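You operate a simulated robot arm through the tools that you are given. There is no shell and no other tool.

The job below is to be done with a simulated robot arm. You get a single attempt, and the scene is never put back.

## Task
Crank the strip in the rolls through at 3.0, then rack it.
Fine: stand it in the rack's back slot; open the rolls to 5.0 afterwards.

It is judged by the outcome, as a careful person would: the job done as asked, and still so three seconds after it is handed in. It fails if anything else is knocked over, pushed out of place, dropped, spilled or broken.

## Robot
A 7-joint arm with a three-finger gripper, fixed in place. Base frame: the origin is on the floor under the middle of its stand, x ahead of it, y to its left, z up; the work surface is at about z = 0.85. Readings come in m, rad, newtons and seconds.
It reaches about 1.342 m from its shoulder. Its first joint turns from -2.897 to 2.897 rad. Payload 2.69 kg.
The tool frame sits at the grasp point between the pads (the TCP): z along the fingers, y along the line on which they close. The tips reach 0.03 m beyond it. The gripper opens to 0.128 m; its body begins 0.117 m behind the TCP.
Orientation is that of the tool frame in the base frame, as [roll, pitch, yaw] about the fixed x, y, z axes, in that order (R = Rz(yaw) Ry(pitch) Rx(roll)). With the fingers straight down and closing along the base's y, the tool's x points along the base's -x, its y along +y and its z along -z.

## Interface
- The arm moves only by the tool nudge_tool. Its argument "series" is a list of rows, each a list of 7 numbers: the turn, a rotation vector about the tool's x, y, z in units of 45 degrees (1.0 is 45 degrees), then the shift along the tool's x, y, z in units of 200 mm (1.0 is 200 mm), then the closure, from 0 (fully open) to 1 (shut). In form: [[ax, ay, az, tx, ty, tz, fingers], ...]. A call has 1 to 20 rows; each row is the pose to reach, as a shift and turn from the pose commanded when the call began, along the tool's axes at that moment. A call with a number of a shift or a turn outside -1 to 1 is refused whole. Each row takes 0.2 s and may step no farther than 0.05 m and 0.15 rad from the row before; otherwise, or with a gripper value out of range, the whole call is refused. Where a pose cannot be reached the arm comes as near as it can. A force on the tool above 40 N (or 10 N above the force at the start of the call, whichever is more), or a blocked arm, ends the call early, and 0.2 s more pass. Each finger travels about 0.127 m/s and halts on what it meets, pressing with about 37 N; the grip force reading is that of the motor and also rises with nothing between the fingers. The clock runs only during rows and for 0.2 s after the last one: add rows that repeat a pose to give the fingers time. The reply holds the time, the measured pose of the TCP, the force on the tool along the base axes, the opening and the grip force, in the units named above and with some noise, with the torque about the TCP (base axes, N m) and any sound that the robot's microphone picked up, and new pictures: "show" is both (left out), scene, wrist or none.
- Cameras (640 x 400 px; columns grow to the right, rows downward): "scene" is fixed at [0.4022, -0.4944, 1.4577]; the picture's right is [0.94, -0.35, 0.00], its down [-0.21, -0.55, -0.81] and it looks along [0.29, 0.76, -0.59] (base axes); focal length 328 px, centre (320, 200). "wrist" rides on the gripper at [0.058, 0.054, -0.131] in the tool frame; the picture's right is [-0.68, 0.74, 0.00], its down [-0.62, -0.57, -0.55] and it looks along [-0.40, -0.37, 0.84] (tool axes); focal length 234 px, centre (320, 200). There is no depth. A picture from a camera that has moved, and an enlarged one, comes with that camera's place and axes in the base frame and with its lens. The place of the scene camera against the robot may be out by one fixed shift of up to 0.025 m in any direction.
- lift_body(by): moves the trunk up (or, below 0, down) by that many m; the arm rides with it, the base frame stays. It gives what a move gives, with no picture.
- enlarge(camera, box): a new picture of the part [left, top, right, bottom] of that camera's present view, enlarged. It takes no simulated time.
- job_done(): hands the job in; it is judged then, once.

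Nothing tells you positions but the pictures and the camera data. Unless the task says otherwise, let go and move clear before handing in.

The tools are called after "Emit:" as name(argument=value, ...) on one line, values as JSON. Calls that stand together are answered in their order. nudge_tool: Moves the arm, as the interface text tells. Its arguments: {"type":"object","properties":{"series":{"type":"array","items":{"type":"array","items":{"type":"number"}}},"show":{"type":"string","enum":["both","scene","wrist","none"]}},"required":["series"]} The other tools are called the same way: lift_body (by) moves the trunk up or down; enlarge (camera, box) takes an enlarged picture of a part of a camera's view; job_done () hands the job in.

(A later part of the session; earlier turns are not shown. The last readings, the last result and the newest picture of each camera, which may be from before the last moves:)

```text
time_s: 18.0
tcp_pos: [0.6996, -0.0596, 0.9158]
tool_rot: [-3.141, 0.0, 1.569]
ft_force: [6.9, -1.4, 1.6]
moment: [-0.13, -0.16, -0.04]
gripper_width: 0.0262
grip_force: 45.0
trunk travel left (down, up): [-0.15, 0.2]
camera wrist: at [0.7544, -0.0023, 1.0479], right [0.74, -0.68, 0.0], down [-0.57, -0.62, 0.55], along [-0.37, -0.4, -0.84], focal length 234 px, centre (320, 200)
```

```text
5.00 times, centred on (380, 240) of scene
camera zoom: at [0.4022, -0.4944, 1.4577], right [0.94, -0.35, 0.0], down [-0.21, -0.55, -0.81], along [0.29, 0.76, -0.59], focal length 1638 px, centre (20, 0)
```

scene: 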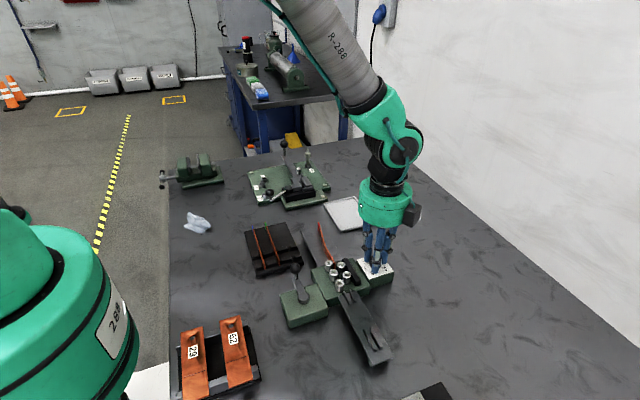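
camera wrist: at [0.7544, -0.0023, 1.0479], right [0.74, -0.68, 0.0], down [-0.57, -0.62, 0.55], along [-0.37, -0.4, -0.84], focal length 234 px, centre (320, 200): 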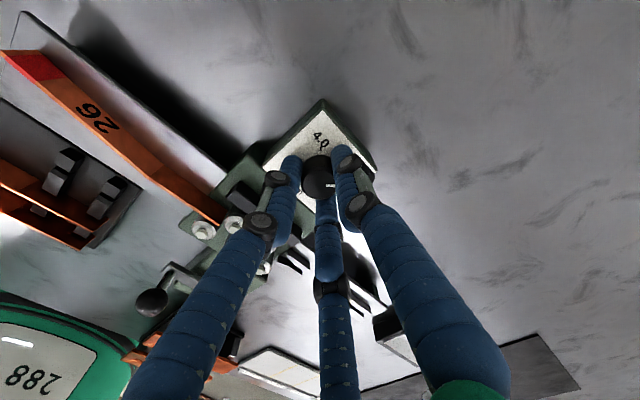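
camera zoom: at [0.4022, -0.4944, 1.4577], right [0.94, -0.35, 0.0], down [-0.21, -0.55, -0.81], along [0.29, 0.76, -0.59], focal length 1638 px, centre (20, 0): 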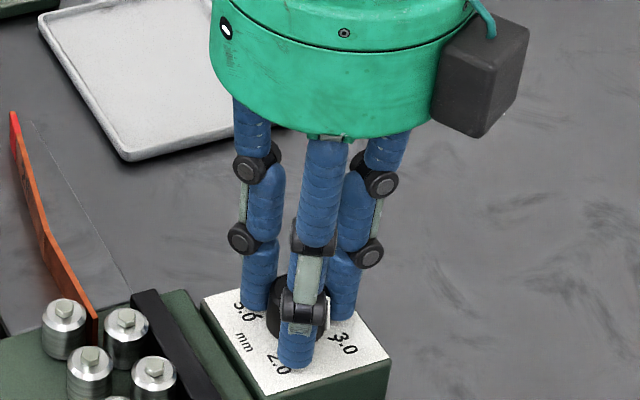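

The knob has been turned 180°. I'll release, rise, and inspect the pointer against the 3.0 tick.

Emit:
nudge_tool(series=[[0, 0, 0, 0, 0, 0, 0.75], [0, 0, 0, 0, 0, 0, 0.62], [0, 0, 0, 0, 0, 0, 0.6], [0, 0, 0, 0, 0, -0.1, 0.6], [0, 0, 0, 0, 0, -0.25, 0.5], [0, 0, 0, 0, 0, -0.45, 0.4], [0, 0, 0, 0, 0, -0.5, 0.4]])

Emit:
enlarge(camera="wrist", box=[260, 70, 380, 170])

Emit:
enlarge(camera="scene", box=[330, 220, 410, 280])

```text
time_s: 19.6
tcp_pos: [0.6992, -0.0591, 1.0178]
tool_rot: [3.141, 0.0, 1.569]
ft_force: [-0.2, 0.0, -0.3]
moment: [0.04, -0.01, -0.03]
gripper_width: 0.0766
grip_force: 0.1
trunk travel left (down, up): [-0.15, 0.2]
camera wrist: at [0.7536, -0.0025, 1.1482], right [0.74, -0.68, 0.0], down [-0.56, -0.62, 0.55], along [-0.37, -0.4, -0.84], focal length 234 px, centre (320, 200)
```

scene: 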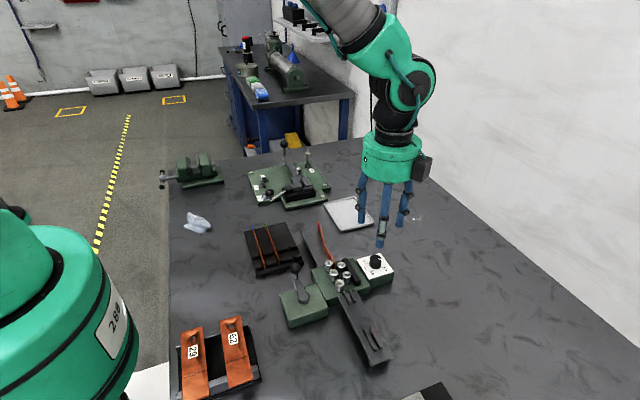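
wrist: 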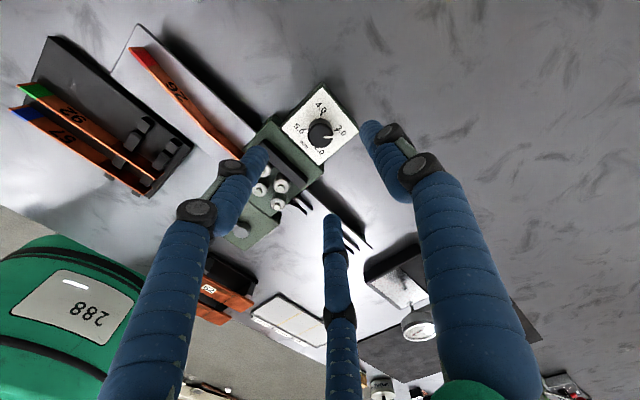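

```text
4.00 times, centred on (320, 120) of wrist
camera zoom: at [0.7536, -0.0025, 1.1482], right [0.74, -0.68, 0.0], down [-0.56, -0.62, 0.55], along [-0.37, -0.4, -0.84], focal length 937 px, centre (320, 520)
```

zoom: 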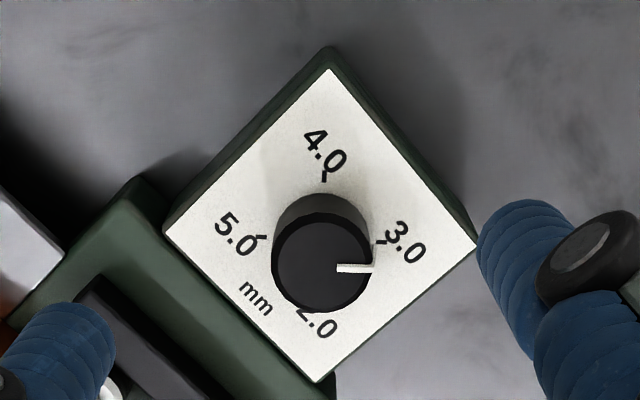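

```text
6.67 times, centred on (370, 250) of scene
camera zoom: at [0.4022, -0.4944, 1.4577], right [0.94, -0.35, 0.0], down [-0.21, -0.55, -0.81], along [0.29, 0.76, -0.59], focal length 2183 px, centre (-13, -133)
```

zoom: 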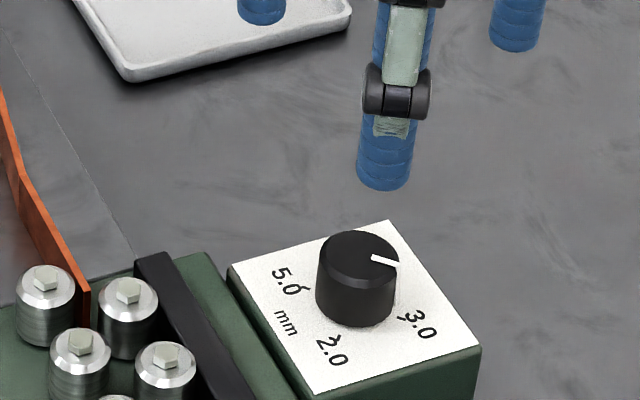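

The pointer lies on the 3.0 tick. Now I go above the crank ball (near (0.517, -0.038)), turning the tool back to the straight orientation.

Emit:
nudge_tool(series=[[0, 0, -0.1667, 0.017, -0.15, 0, 0.4], [0, 0, -0.3333, 0.034, -0.3, 0, 0.4], [0, 0, -0.5, 0.051, -0.45, 0, 0.4], [0, 0, -0.6667, 0.068, -0.6, 0, 0.4], [0, 0, -0.8333, 0.085, -0.75, 0, 0.4], [0, 0, -1, 0.103, -0.91, 0, 0.4]], show="none")

Emit:
nudge_tool(series=[[0, 0, -0.1667, 0, 0, 0, 0.4], [0, 0, -0.3333, 0, 0, 0, 0.4], [0, 0, -0.5, 0, 0, 0, 0.4], [0, 0, -0.6667, 0, 0, 0, 0.4], [0, 0, -0.8333, 0, 0, 0, 0.4], [0, 0, -1, 0, 0, 0, 0.4], [0, 0, -1, 0, 0, 0, 0.4]])

Emit:
enlarge(camera="wrist", box=[240, 70, 400, 190])

Emit:
enlarge(camera="scene", box=[250, 210, 370, 330])

```text
time_s: 21.0
tcp_pos: [0.5163, -0.0393, 1.0163]
tool_rot: [-3.141, 0.0, 2.36]
ft_force: [0.8, 0.8, 0.5]
moment: [-0.03, 0.02, -0.02]
gripper_width: 0.077
grip_force: 0.1
trunk travel left (down, up): [-0.15, 0.2]
```

```text
time_s: 22.6
tcp_pos: [0.5163, -0.0389, 1.0171]
tool_rot: [-3.141, 0.0, -3.14]
ft_force: [0.5, 1.0, 0.4]
moment: [0.03, 0.0, 0.02]
gripper_width: 0.0766
grip_force: 0.1
trunk travel left (down, up): [-0.15, 0.2]
camera wrist: at [0.4596, 0.0134, 1.1479], right [0.67, 0.74, 0.0], down [0.62, -0.56, 0.55], along [0.4, -0.37, -0.84], focal length 234 px, centre (320, 200)
```

scene: 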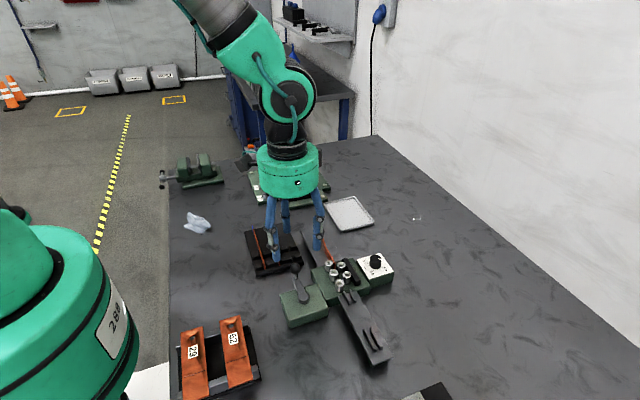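
wrist: 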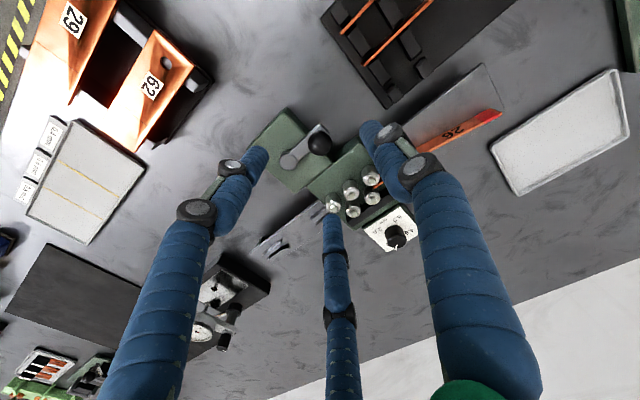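

```text
3.33 times, centred on (320, 130) of wrist
camera zoom: at [0.4596, 0.0134, 1.1479], right [0.67, 0.74, 0.0], down [0.62, -0.56, 0.55], along [0.4, -0.37, -0.84], focal length 781 px, centre (320, 433)
```

zoom: 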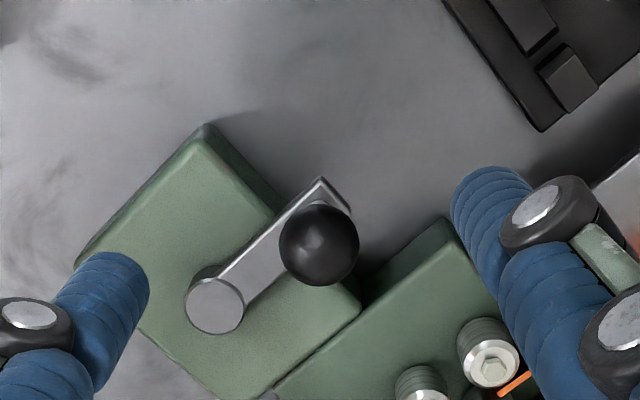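

```text
3.33 times, centred on (310, 270) of scene
camera zoom: at [0.4022, -0.4944, 1.4577], right [0.94, -0.35, 0.0], down [-0.21, -0.55, -0.81], along [0.29, 0.76, -0.59], focal length 1092 px, centre (353, -33)
```

zoom: 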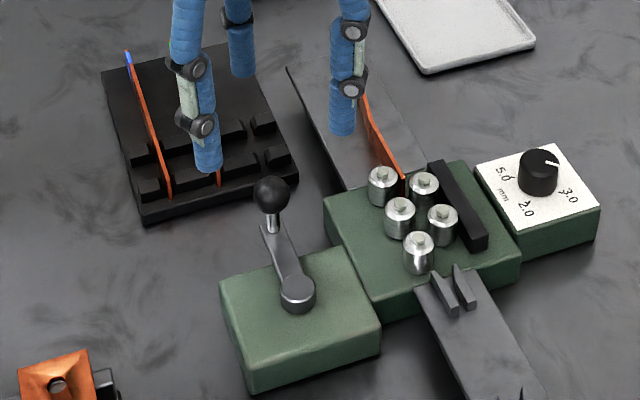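

The ball (23 mm) is centred at about (0.517, -0.039, 0.929), the hub at (0.518, -0.0906), crank radius ≈ 0.052. I'll descend around the ball with about 51 mm opening.

Emit:
nudge_tool(series=[[0, 0, 0, -0.003, 0, 0.1, 0.55], [0, 0, 0, -0.003, 0, 0.2, 0.6], [0, 0, 0, -0.003, 0, 0.3, 0.6], [0, 0, 0, -0.003, 0, 0.37, 0.6], [0, 0, 0, -0.003, 0, 0.37, 0.6]])

Emit:
enlarge(camera="wrist", box=[240, 90, 400, 250])

Emit:
enlarge(camera="scene", box=[250, 210, 370, 330])

```text
time_s: 23.8
tcp_pos: [0.5185, -0.0385, 0.943]
tool_rot: [-3.141, 0.001, -3.138]
ft_force: [0.9, -0.8, 0.5]
moment: [0.0, 0.0, -0.05]
gripper_width: 0.0513
grip_force: 0.0
trunk travel left (down, up): [-0.15, 0.2]
camera wrist: at [0.4608, 0.0134, 1.0737], right [0.68, 0.74, 0.0], down [0.62, -0.56, 0.55], along [0.4, -0.37, -0.84], focal length 234 px, centre (320, 200)
```

scene: 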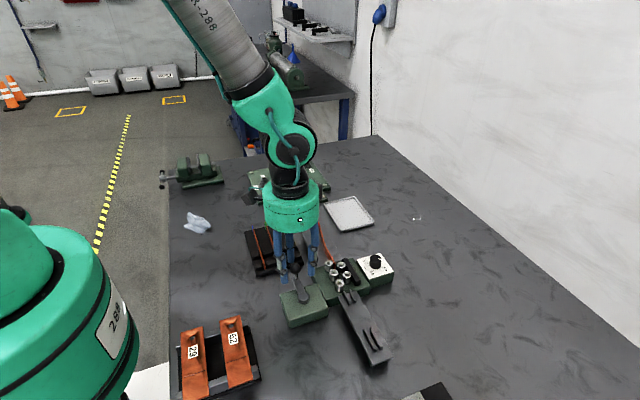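
wrist: 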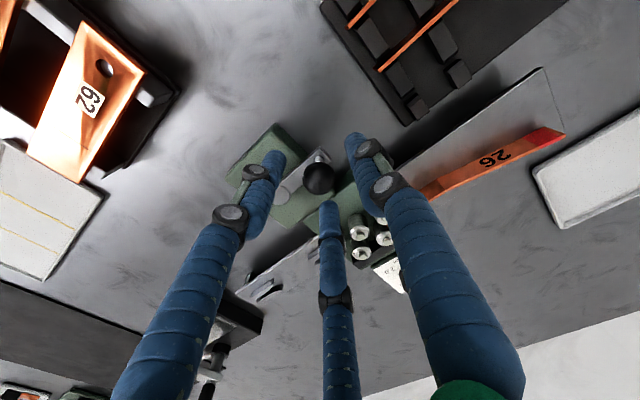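

```text
2.50 times, centred on (320, 170) of wrist
camera zoom: at [0.4608, 0.0134, 1.0737], right [0.68, 0.74, 0.0], down [0.62, -0.56, 0.55], along [0.4, -0.37, -0.84], focal length 585 px, centre (320, 275)
```

zoom: 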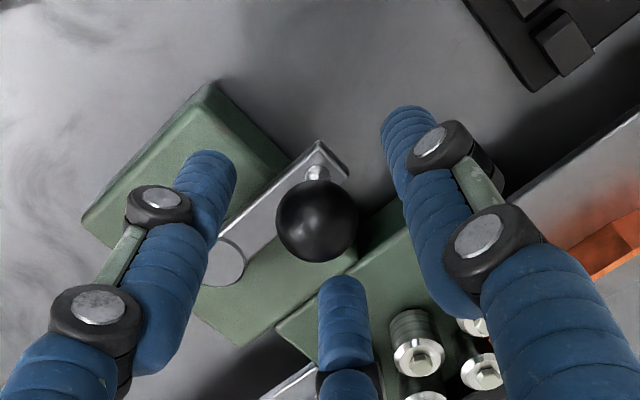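

```text
3.33 times, centred on (310, 270) of scene
camera zoom: at [0.4022, -0.4944, 1.4577], right [0.94, -0.35, 0.0], down [-0.21, -0.55, -0.81], along [0.29, 0.76, -0.59], focal length 1092 px, centre (353, -33)
```

zoom: 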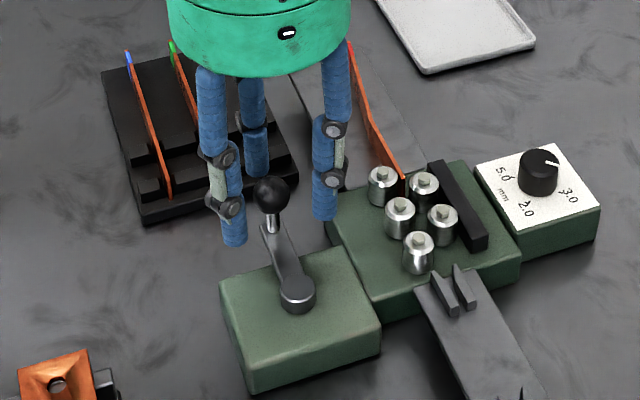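

The ball is centred between the fingers. I'll close to a loose cage around it (≈26 mm opening) and try a first 30° clockwise to see which way the strip moves.

Emit:
nudge_tool(series=[[0, 0, 0, 0, 0, 0, 0.7], [0, 0, 0, 0, 0, 0, 0.8], [0, 0, 0, 0, 0, 0, 0.8], [0, 0, 0, -0.0227, -0.001, 0, 0.8], [0, 0, 0, -0.0451, -0.004, 0, 0.8], [0, 0, 0, -0.0673, -0.0089, 0, 0.8], [0, 0, 0, -0.0889, -0.0157, 0, 0.8], [0, 0, 0, -0.1099, -0.0244, 0, 0.8], [0, 0, 0, -0.13, -0.0348, 0, 0.8]])

Emit:
enlarge(camera="wrist", box=[240, 90, 400, 250])

Emit:
enlarge(camera="scene", box=[250, 210, 370, 330])

```text
time_s: 25.8
tcp_pos: [0.5443, -0.047, 0.9434]
tool_rot: [-3.14, -0.001, -3.141]
ft_force: [-0.4, -1.5, 0.6]
moment: [-0.03, 0.03, 0.01]
gripper_width: 0.0264
grip_force: 0.6
trunk travel left (down, up): [-0.15, 0.2]
camera wrist: at [0.4869, 0.006, 1.0739], right [0.68, 0.74, 0.0], down [0.62, -0.57, 0.55], along [0.4, -0.37, -0.84], focal length 234 px, centre (320, 200)
```

scene: 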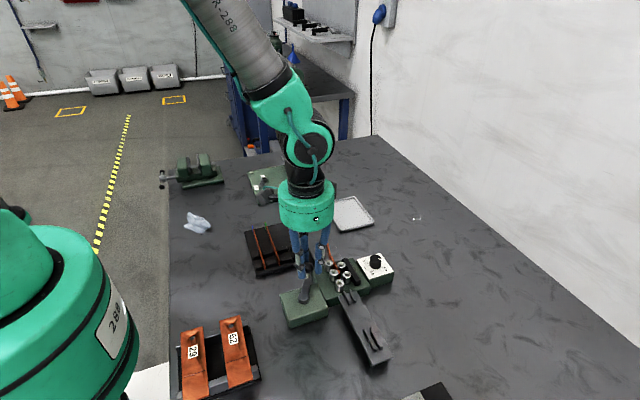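
wrist: 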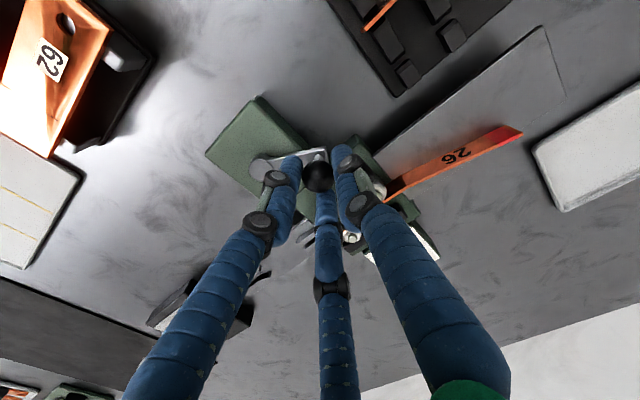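

```text
2.50 times, centred on (320, 170) of wrist
camera zoom: at [0.4869, 0.006, 1.0739], right [0.68, 0.74, 0.0], down [0.62, -0.57, 0.55], along [0.4, -0.37, -0.84], focal length 585 px, centre (320, 275)
```

zoom: 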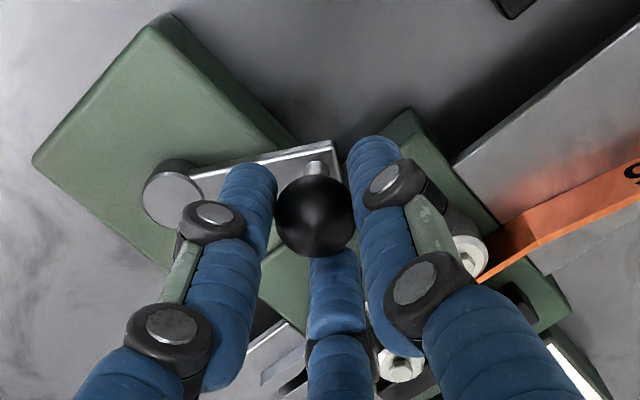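

```text
3.33 times, centred on (310, 270) of scene
camera zoom: at [0.4022, -0.4944, 1.4577], right [0.94, -0.35, 0.0], down [-0.21, -0.55, -0.81], along [0.29, 0.76, -0.59], focal length 1092 px, centre (353, -33)
```

zoom: 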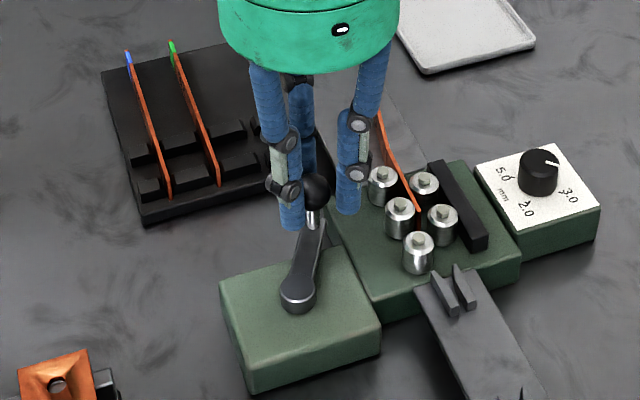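

Clockwise is right: the strip was drawn into the rolls with little force. I'll continue in small arcs while watching the strip.

Emit:
nudge_tool(series=[[0, 0, 0, -0.0191, -0.0122, 0, 0.8], [0, 0, 0, -0.0371, -0.026, 0, 0.8], [0, 0, 0, -0.0538, -0.0413, 0, 0.8], [0, 0, 0, -0.0692, -0.058, 0, 0.8], [0, 0, 0, -0.083, -0.076, 0, 0.8], [0, 0, 0, -0.0952, -0.0952, 0, 0.8]])

Emit:
enlarge(camera="wrist", box=[240, 90, 560, 290])

Emit:
enlarge(camera="scene", box=[250, 210, 400, 360])

```text
time_s: 27.2
tcp_pos: [0.5632, -0.0659, 0.9425]
tool_rot: [3.141, 0.001, -3.141]
ft_force: [2.2, 1.7, -1.2]
moment: [0.07, -0.01, -0.05]
gripper_width: 0.0276
grip_force: 1.9
trunk travel left (down, up): [-0.15, 0.2]
camera wrist: at [0.5056, -0.013, 1.0739], right [0.68, 0.74, 0.0], down [0.62, -0.57, 0.55], along [0.4, -0.37, -0.84], focal length 234 px, centre (320, 200)
```

scene: 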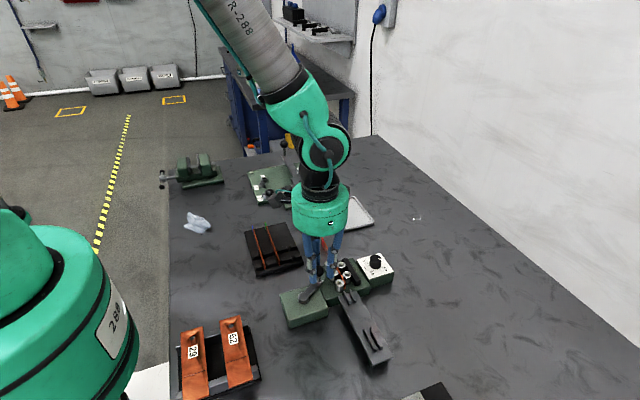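
wrist: 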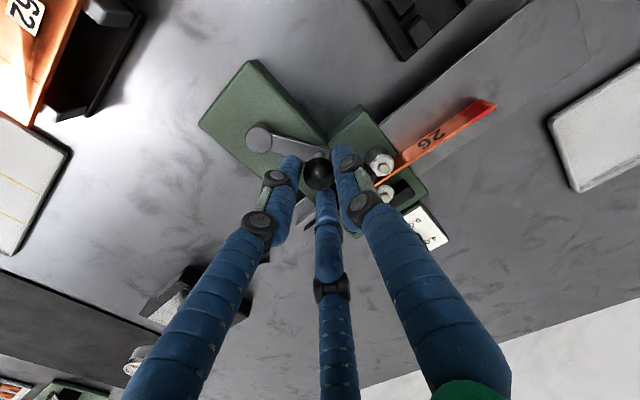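

```text
2.00 times, centred on (400, 190) of wrist
camera zoom: at [0.5056, -0.013, 1.0739], right [0.68, 0.74, 0.0], down [0.62, -0.57, 0.55], along [0.4, -0.37, -0.84], focal length 468 px, centre (160, 220)
```

zoom: 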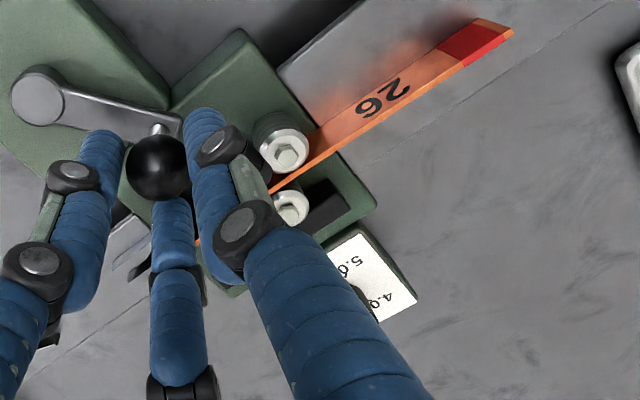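

```text
2.67 times, centred on (325, 285) of scene
camera zoom: at [0.4022, -0.4944, 1.4577], right [0.94, -0.35, 0.0], down [-0.21, -0.55, -0.81], along [0.29, 0.76, -0.59], focal length 873 px, centre (307, -27)
```

zoom: 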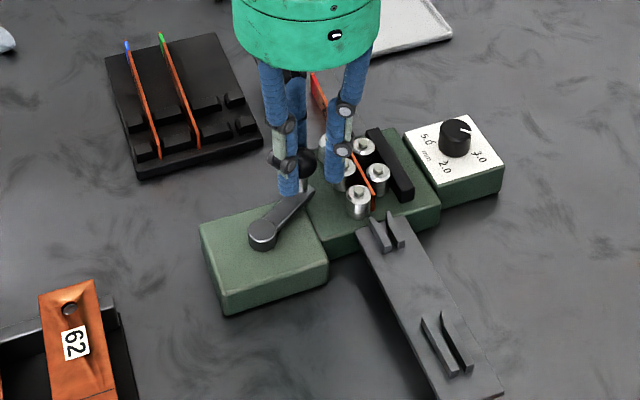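

The strip advances about 25 mm per 30° of crank. I'll continue another 50°.

Emit:
nudge_tool(series=[[0, 0, 0, -0.0105, -0.0201, 0, 0.8], [0, 0, 0, -0.0192, -0.0411, 0, 0.8], [0, 0, 0, -0.026, -0.0627, 0, 0.8], [0, 0, 0, -0.0309, -0.0849, 0, 0.8], [0, 0, 0, -0.0339, -0.1073, 0, 0.8], [0, 0, 0, -0.0348, -0.13, 0, 0.8], [0, 0, 0, -0.0339, -0.1527, 0, 0.8], [0, 0, 0, -0.0309, -0.1751, 0, 0.8]])

Emit:
enlarge(camera="wrist", box=[240, 60, 560, 260])

Emit:
enlarge(camera="scene", box=[270, 220, 410, 370])

```text
time_s: 29.0
tcp_pos: [0.5693, -0.1002, 0.9436]
tool_rot: [3.141, -0.001, 3.141]
ft_force: [0.6, 1.0, 0.5]
moment: [0.0, 0.0, 0.0]
gripper_width: 0.0265
grip_force: 0.4
trunk travel left (down, up): [-0.15, 0.2]
camera wrist: at [0.5114, -0.0475, 1.0741], right [0.68, 0.74, 0.0], down [0.62, -0.57, 0.55], along [0.4, -0.37, -0.84], focal length 234 px, centre (320, 200)
```

scene: 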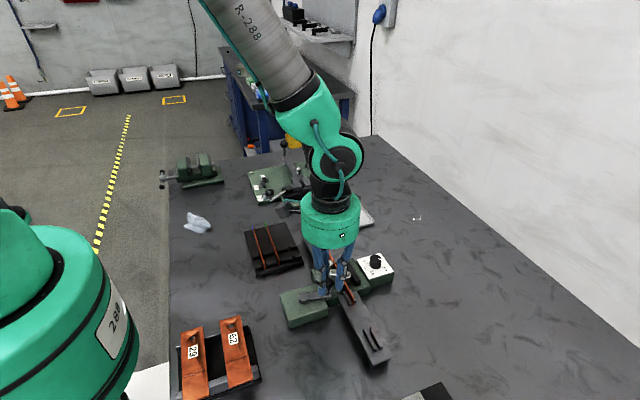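
wrist: 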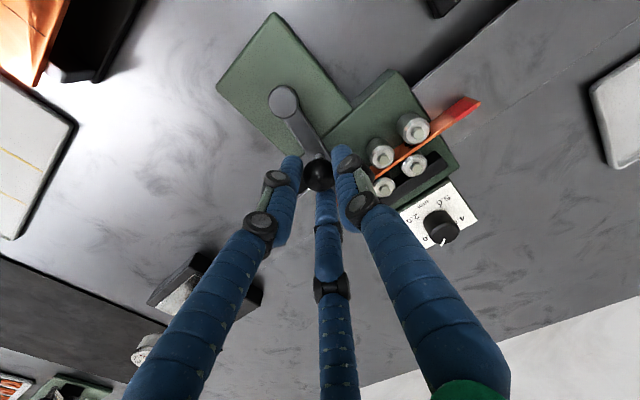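

```text
2.00 times, centred on (400, 160) of wrist
camera zoom: at [0.5114, -0.0475, 1.0741], right [0.68, 0.74, 0.0], down [0.62, -0.57, 0.55], along [0.4, -0.37, -0.84], focal length 468 px, centre (160, 280)
```

zoom: 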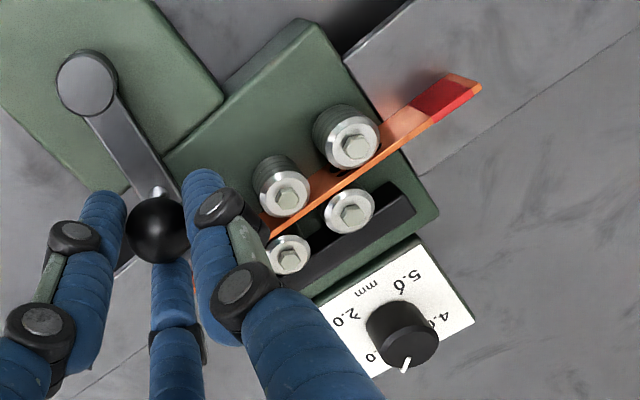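

```text
2.67 times, centred on (340, 295) of scene
camera zoom: at [0.4022, -0.4944, 1.4577], right [0.94, -0.35, 0.0], down [-0.21, -0.55, -0.81], along [0.29, 0.76, -0.59], focal length 873 px, centre (267, -53)
```

zoom: 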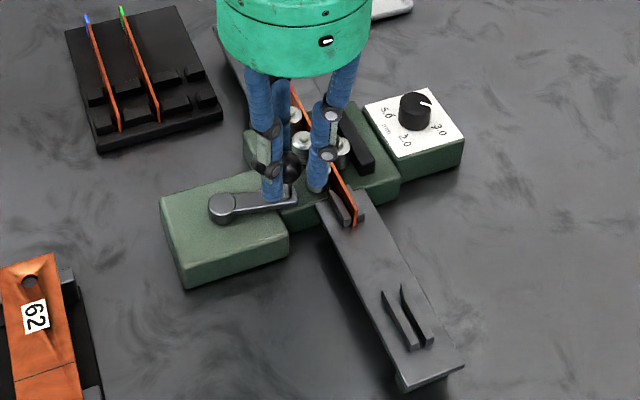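

The strip's lead end is leaving between the exit fins and looks straight. I'll crank another 50°.

Emit:
nudge_tool(series=[[0, 0, 0, 0.0049, -0.0222, 0, 0.8], [0, 0, 0, 0.0117, -0.0438, 0, 0.8], [0, 0, 0, 0.0204, -0.0647, 0, 0.8], [0, 0, 0, 0.0309, -0.0849, 0, 0.8], [0, 0, 0, 0.0431, -0.104, 0, 0.8], [0, 0, 0, 0.0569, -0.122, 0, 0.8], [0, 0, 0, 0.0722, -0.1387, 0, 0.8], [0, 0, 0, 0.0889, -0.154, 0, 0.8], [0, 0, 0, 0.1069, -0.1678, 0, 0.8], [0, 0, 0, 0.126, -0.18, 0, 0.8]])

Emit:
enlarge(camera="wrist", box=[280, 20, 600, 220])

Emit:
enlarge(camera="scene", box=[270, 220, 410, 370])

```text
time_s: 31.2
tcp_pos: [0.5434, -0.1363, 0.943]
tool_rot: [-3.141, 0.0, -3.14]
ft_force: [-1.2, 0.4, 1.4]
moment: [0.0, 0.02, 0.0]
gripper_width: 0.027
grip_force: 1.4
trunk travel left (down, up): [-0.15, 0.2]
camera wrist: at [0.4864, -0.0838, 1.0738], right [0.68, 0.74, 0.0], down [0.62, -0.56, 0.55], along [0.4, -0.37, -0.84], focal length 234 px, centre (320, 200)
```

scene: 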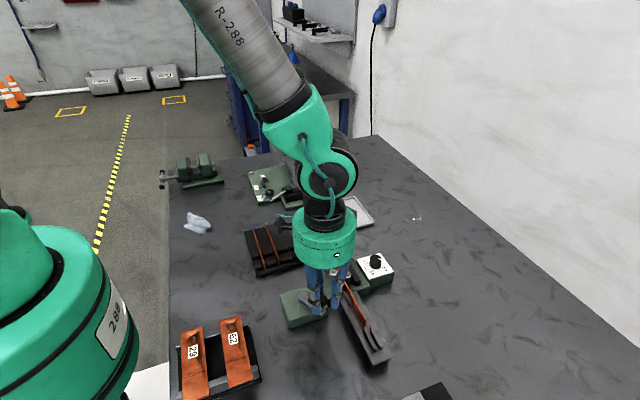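
wrist: 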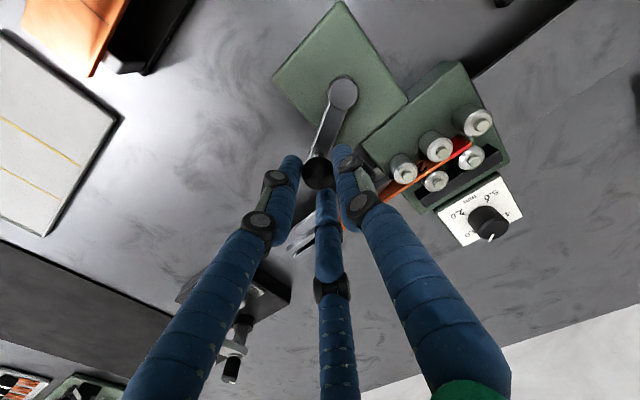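

```text
2.00 times, centred on (440, 120) of wrist
camera zoom: at [0.4864, -0.0838, 1.0738], right [0.68, 0.74, 0.0], down [0.62, -0.56, 0.55], along [0.4, -0.37, -0.84], focal length 468 px, centre (80, 360)
```

zoom: 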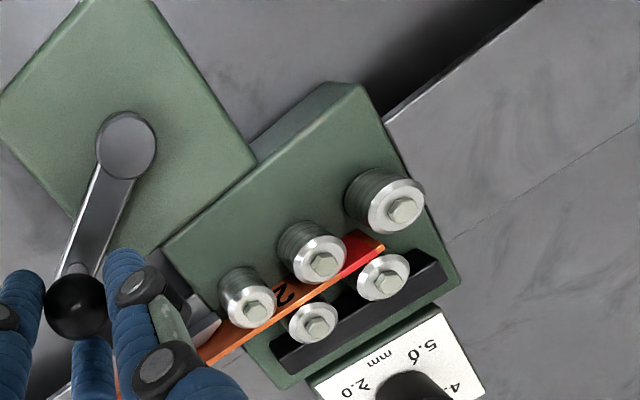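

```text
2.67 times, centred on (340, 295) of scene
camera zoom: at [0.4022, -0.4944, 1.4577], right [0.94, -0.35, 0.0], down [-0.21, -0.55, -0.81], along [0.29, 0.76, -0.59], focal length 873 px, centre (267, -53)
```

zoom: 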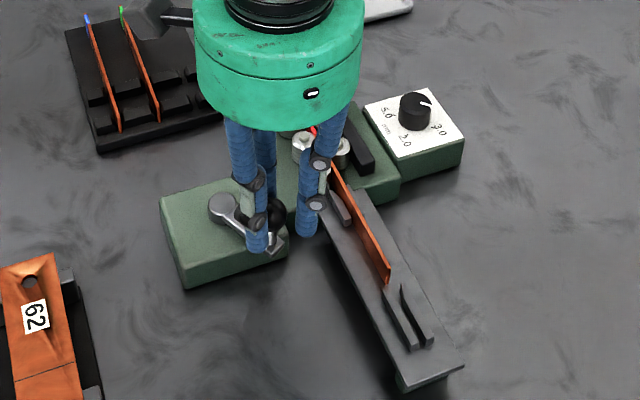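

The strip is nearly through; I want to check that its lead end will enter the second fin pair.

Emit:
enlarge(camera="scene", box=[335, 270, 395, 330])

Emit:
enlarge(camera="scene", box=[350, 300, 400, 360])

```text
6.67 times, centred on (365, 300) of scene
camera zoom: at [0.4022, -0.4944, 1.4577], right [0.94, -0.35, 0.0], down [-0.21, -0.55, -0.81], along [0.29, 0.76, -0.59], focal length 2183 px, centre (20, -467)
```

zoom: 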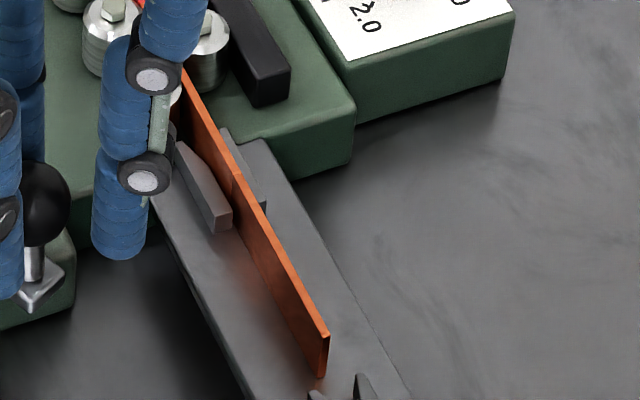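

```text
6.67 times, centred on (375, 330) of scene
camera zoom: at [0.4022, -0.4944, 1.4577], right [0.94, -0.35, 0.0], down [-0.21, -0.55, -0.81], along [0.29, 0.76, -0.59], focal length 2183 px, centre (-47, -667)
```

zoom: 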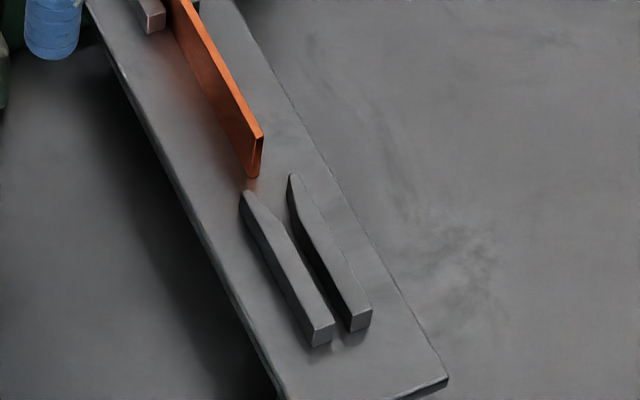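

The lead end is heading into the gap between the second fins. I'll crank 30° more and check.

Emit:
nudge_tool(series=[[0, 0, 0, 0.0201, -0.0105, 0, 0.8], [0, 0, 0, 0.0411, -0.0192, 0, 0.8], [0, 0, 0, 0.0627, -0.026, 0, 0.8], [0, 0, 0, 0.0849, -0.0309, 0, 0.8], [0, 0, 0, 0.1073, -0.0339, 0, 0.8], [0, 0, 0, 0.13, -0.0348, 0, 0.8]])

Emit:
enlarge(camera="wrist", box=[280, 20, 600, 220])

Emit:
enlarge(camera="scene", box=[320, 270, 410, 370])

```text
time_s: 32.6
tcp_pos: [0.5192, -0.1434, 0.9425]
tool_rot: [3.141, 0.0, -3.14]
ft_force: [0.5, 5.6, 1.6]
moment: [0.13, 0.0, -0.02]
gripper_width: 0.0294
grip_force: 2.7
trunk travel left (down, up): [-0.15, 0.2]
camera wrist: at [0.4602, -0.0907, 1.0743], right [0.68, 0.74, 0.0], down [0.62, -0.56, 0.55], along [0.4, -0.37, -0.84], focal length 234 px, centre (320, 200)
```

scene: 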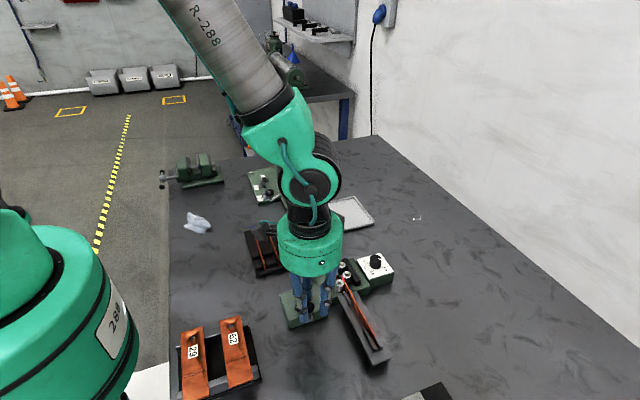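
wrist: 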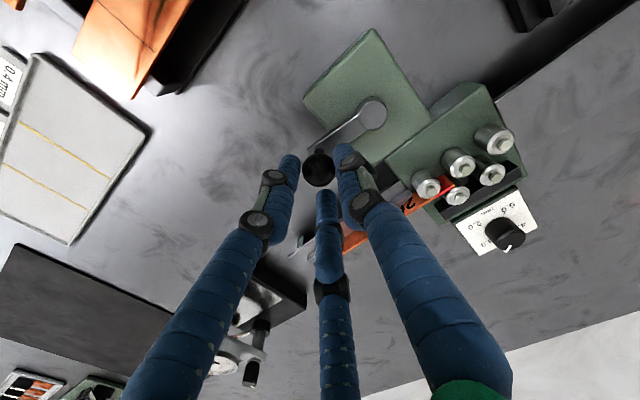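

```text
2.00 times, centred on (440, 120) of wrist
camera zoom: at [0.4602, -0.0907, 1.0743], right [0.68, 0.74, 0.0], down [0.62, -0.56, 0.55], along [0.4, -0.37, -0.84], focal length 468 px, centre (80, 360)
```

zoom: 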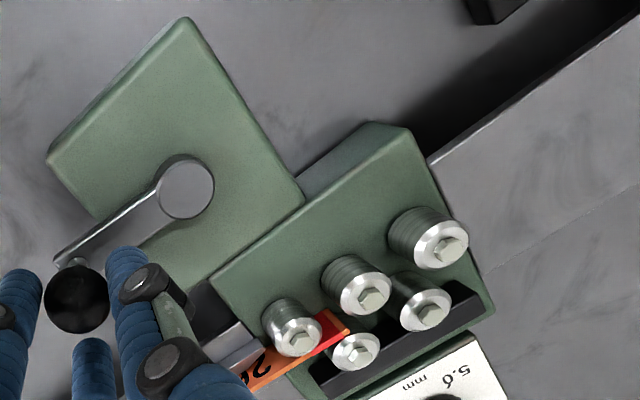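

```text
4.00 times, centred on (365, 320) of scene
camera zoom: at [0.4022, -0.4944, 1.4577], right [0.94, -0.35, 0.0], down [-0.21, -0.55, -0.81], along [0.29, 0.76, -0.59], focal length 1310 px, centre (140, -280)
```

zoom: 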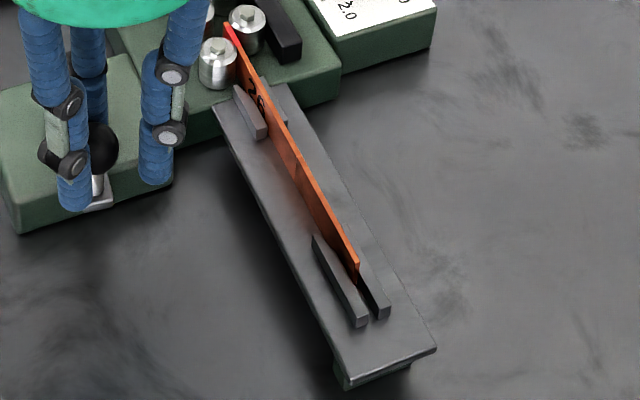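

The strip is in both fin pairs; the red tail still sits between the last two rolls. I'll crank 45° more to push it out.

Emit:
nudge_tool(series=[[0, 0, 0, 0.0227, 0.001, 0, 0.8], [0, 0, 0, 0.0451, 0.004, 0, 0.8], [0, 0, 0, 0.0673, 0.0089, 0, 0.8], [0, 0, 0, 0.0889, 0.0157, 0, 0.8], [0, 0, 0, 0.1099, 0.0244, 0, 0.8], [0, 0, 0, 0.13, 0.0348, 0, 0.8], [0, 0, 0, 0.1491, 0.047, 0, 0.8], [0, 0, 0, 0.1671, 0.0608, 0, 0.8], [0, 0, 0, 0.1838, 0.0762, 0, 0.8]])

Emit:
enlarge(camera="wrist", box=[280, 20, 600, 220])

Emit:
enlarge(camera="scene", box=[310, 255, 410, 370])

```text
time_s: 34.4
tcp_pos: [0.4922, -0.1322, 0.9432]
tool_rot: [-3.139, 0.01, 3.141]
ft_force: [17.3, 13.0, -3.8]
moment: [0.06, -0.51, -0.41]
gripper_width: 0.0351
grip_force: 7.3
trunk travel left (down, up): [-0.15, 0.2]
stopped in row 8: the force on the tool passed its limit at 42 N (the readings are from after the stop); the commanded pose is now the measured one
camera wrist: at [0.4329, -0.0795, 1.0752], right [0.68, 0.74, 0.0], down [0.61, -0.56, 0.56], along [0.41, -0.37, -0.83], focal length 234 px, centre (320, 200)
```

scene: 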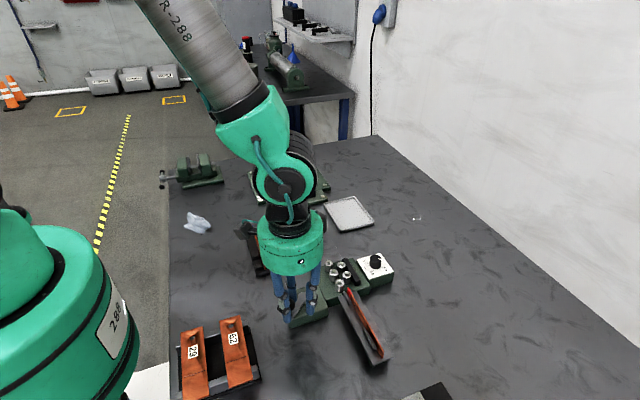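
wrist: 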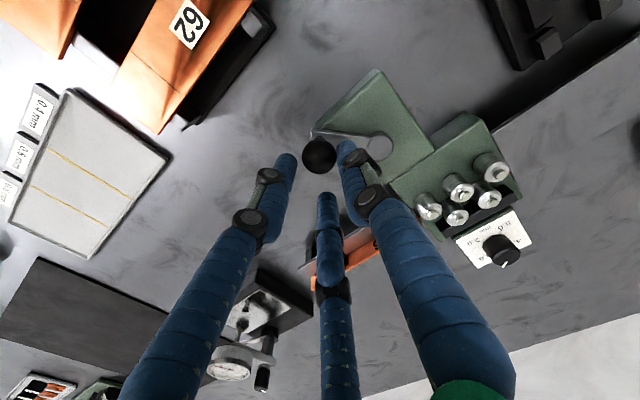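

```text
2.00 times, centred on (440, 120) of wrist
camera zoom: at [0.4329, -0.0795, 1.0752], right [0.68, 0.74, 0.0], down [0.61, -0.56, 0.56], along [0.41, -0.37, -0.83], focal length 468 px, centre (80, 360)
```

zoom: 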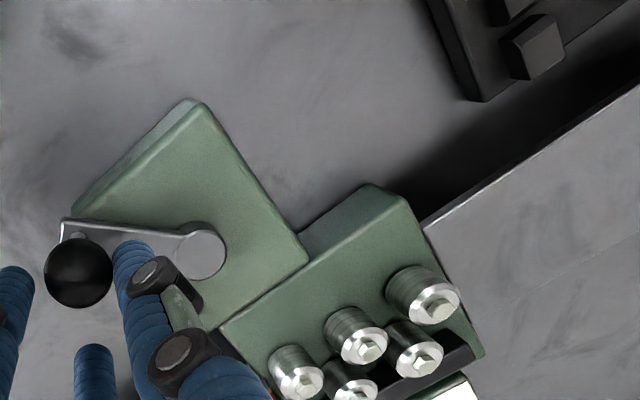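

```text
3.48 times, centred on (360, 312) of scene
camera zoom: at [0.4022, -0.4944, 1.4577], right [0.94, -0.35, 0.0], down [-0.21, -0.55, -0.81], along [0.29, 0.76, -0.59], focal length 1139 px, centre (181, -191)
```

zoom: 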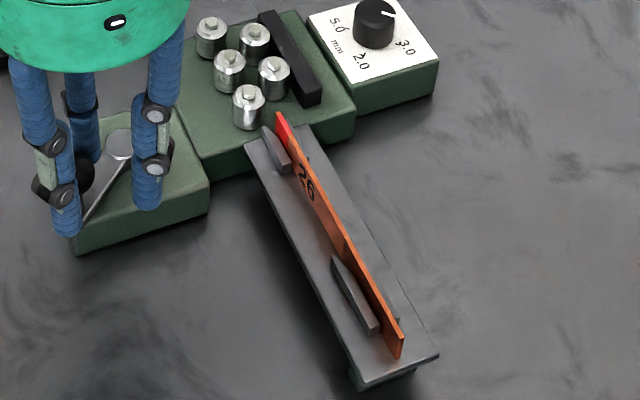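

The strip is fully out of the rolls and stands straight in the exit tray; the crank has reached a stop. I'll let go of the ball and rise.

Emit:
nudge_tool(series=[[0, 0, 0, 0.005, -0.005, 0, 0.7], [0, 0, 0, 0.0, 0.0, 0, 0.6], [0, 0, 0, 0, 0, 0, 0.58], [0, 0, 0, 0, 0, -0.1, 0.58], [0, 0, 0, 0, 0, -0.25, 0.58], [0, 0, 0, 0, 0, -0.45, 0.58], [0, 0, 0, 0, 0, -0.6, 0.58]])

Emit:
enlarge(camera="scene", box=[310, 255, 410, 370])

Emit:
enlarge(camera="wrist", box=[270, 20, 530, 220])

```text
time_s: 36.0
tcp_pos: [0.4881, -0.1333, 1.0648]
tool_rot: [-3.14, 0.005, 3.141]
ft_force: [0.7, -0.3, -0.1]
moment: [-0.01, 0.01, 0.06]
gripper_width: 0.0536
grip_force: 0.0
trunk travel left (down, up): [-0.15, 0.2]
camera wrist: at [0.4297, -0.08, 1.1959], right [0.68, 0.74, 0.0], down [0.61, -0.56, 0.55], along [0.41, -0.37, -0.83], focal length 234 px, centre (320, 200)
```

scene: 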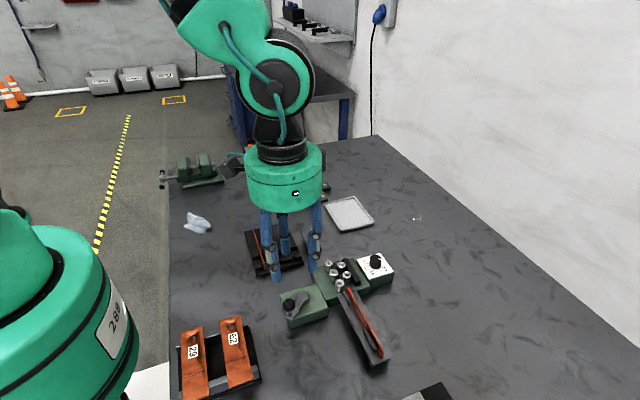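
wrist: 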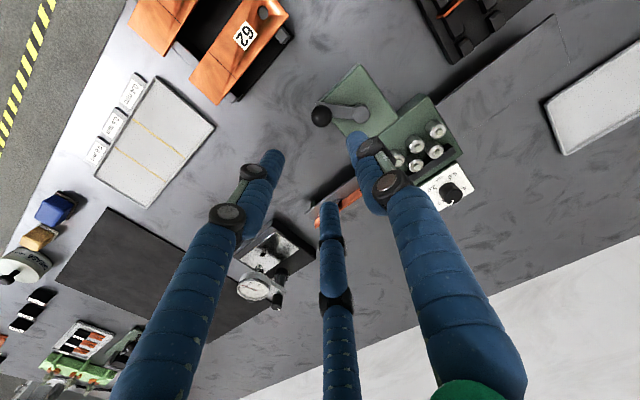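

```text
3.48 times, centred on (360, 312) of scene
camera zoom: at [0.4022, -0.4944, 1.4577], right [0.94, -0.35, 0.0], down [-0.21, -0.55, -0.81], along [0.29, 0.76, -0.59], focal length 1139 px, centre (181, -191)
```

zoom: 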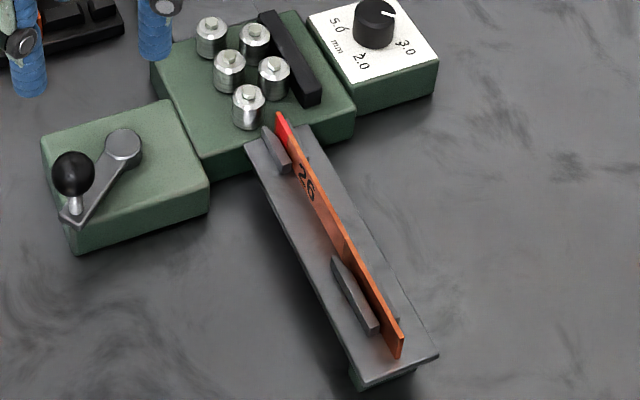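

```text
2.00 times, centred on (400, 120) of wrist
camera zoom: at [0.4297, -0.08, 1.1959], right [0.68, 0.74, 0.0], down [0.61, -0.56, 0.55], along [0.41, -0.37, -0.83], focal length 468 px, centre (160, 360)
```

zoom: 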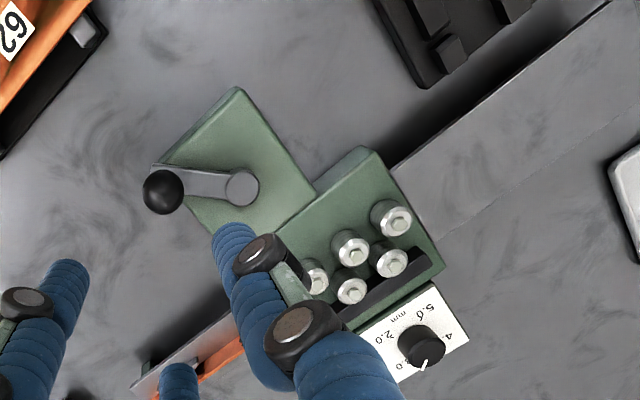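

The strip stands from roughly y -0.11 to -0.26 at x≈0.62, held upright by the fins. I'll move above its middle and turn the tool 90° so it closes across the strip (single finger on +x side).

Emit:
nudge_tool(series=[[0, 0.0064, 0.1667, -0.11, -0.04, 0.0, 0.58], [0, 0.0064, 0.3333, -0.22, -0.08, 0.05, 0.58], [0, 0.0064, 0.5, -0.33, -0.12, 0.1, 0.5], [0, 0.0064, 0.6667, -0.44, -0.16, 0.15, 0.4], [0, 0.0064, 0.8333, -0.55, -0.2, 0.2, 0.3], [0, 0.0064, 1, -0.67, -0.235, 0.225, 0.3]], show="none")

Emit:
nudge_tool(series=[[0, 0, 0.1667, 0, 0, 0, 0.3], [0, 0, 0.3333, 0, 0, 0, 0.3], [0, 0, 0.5, 0, 0, 0, 0.3], [0, 0, 0.6667, 0, 0, 0, 0.3], [0, 0, 0.8333, 0, 0, 0, 0.3], [0, 0, 1, 0, 0, 0, 0.3], [0, 0, 1, 0, 0, 0, 0.3]])

Emit:
enlarge(camera="wrist", box=[230, 70, 410, 230])

Emit:
enlarge(camera="scene", box=[310, 255, 410, 370])

```text
time_s: 37.4
tcp_pos: [0.6228, -0.1792, 1.0212]
tool_rot: [3.139, -0.001, 2.354]
ft_force: [-0.5, -0.5, 0.6]
moment: [0.01, 0.0, -0.01]
gripper_width: 0.0897
grip_force: 0.1
trunk travel left (down, up): [-0.15, 0.2]
```

```text
time_s: 39.0
tcp_pos: [0.6232, -0.1804, 1.0204]
tool_rot: [3.14, 0.001, 1.569]
ft_force: [-0.4, 0.0, -0.4]
moment: [0.0, 0.01, -0.03]
gripper_width: 0.0897
grip_force: 0.1
trunk travel left (down, up): [-0.15, 0.2]
camera wrist: at [0.6771, -0.1225, 1.151], right [0.74, -0.68, 0.0], down [-0.57, -0.62, 0.55], along [-0.37, -0.4, -0.84], focal length 234 px, centre (320, 200)
```

scene: 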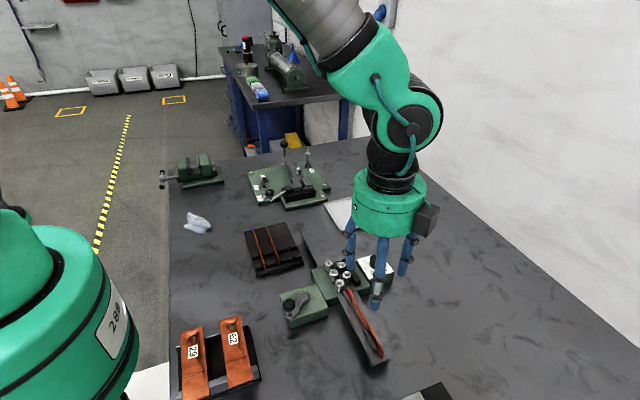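
wrist: 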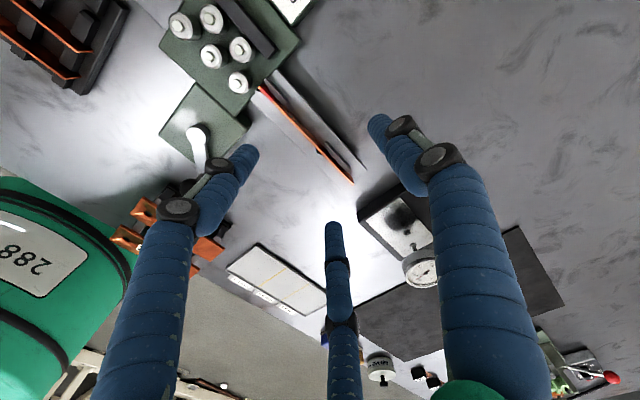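

```text
2.50 times, centred on (320, 150) of wrist
camera zoom: at [0.6771, -0.1225, 1.151], right [0.74, -0.68, 0.0], down [-0.57, -0.62, 0.55], along [-0.37, -0.4, -0.84], focal length 585 px, centre (320, 325)
```

zoom: 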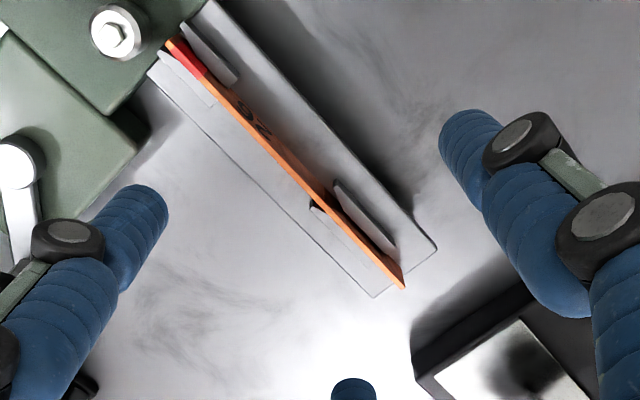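

```text
3.48 times, centred on (360, 312) of scene
camera zoom: at [0.4022, -0.4944, 1.4577], right [0.94, -0.35, 0.0], down [-0.21, -0.55, -0.81], along [0.29, 0.76, -0.59], focal length 1139 px, centre (181, -191)
```

zoom: 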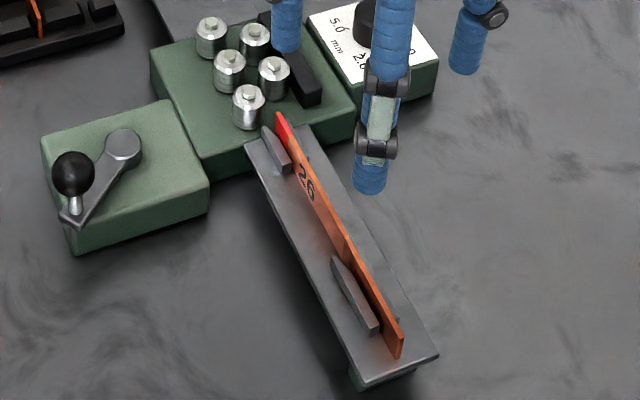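

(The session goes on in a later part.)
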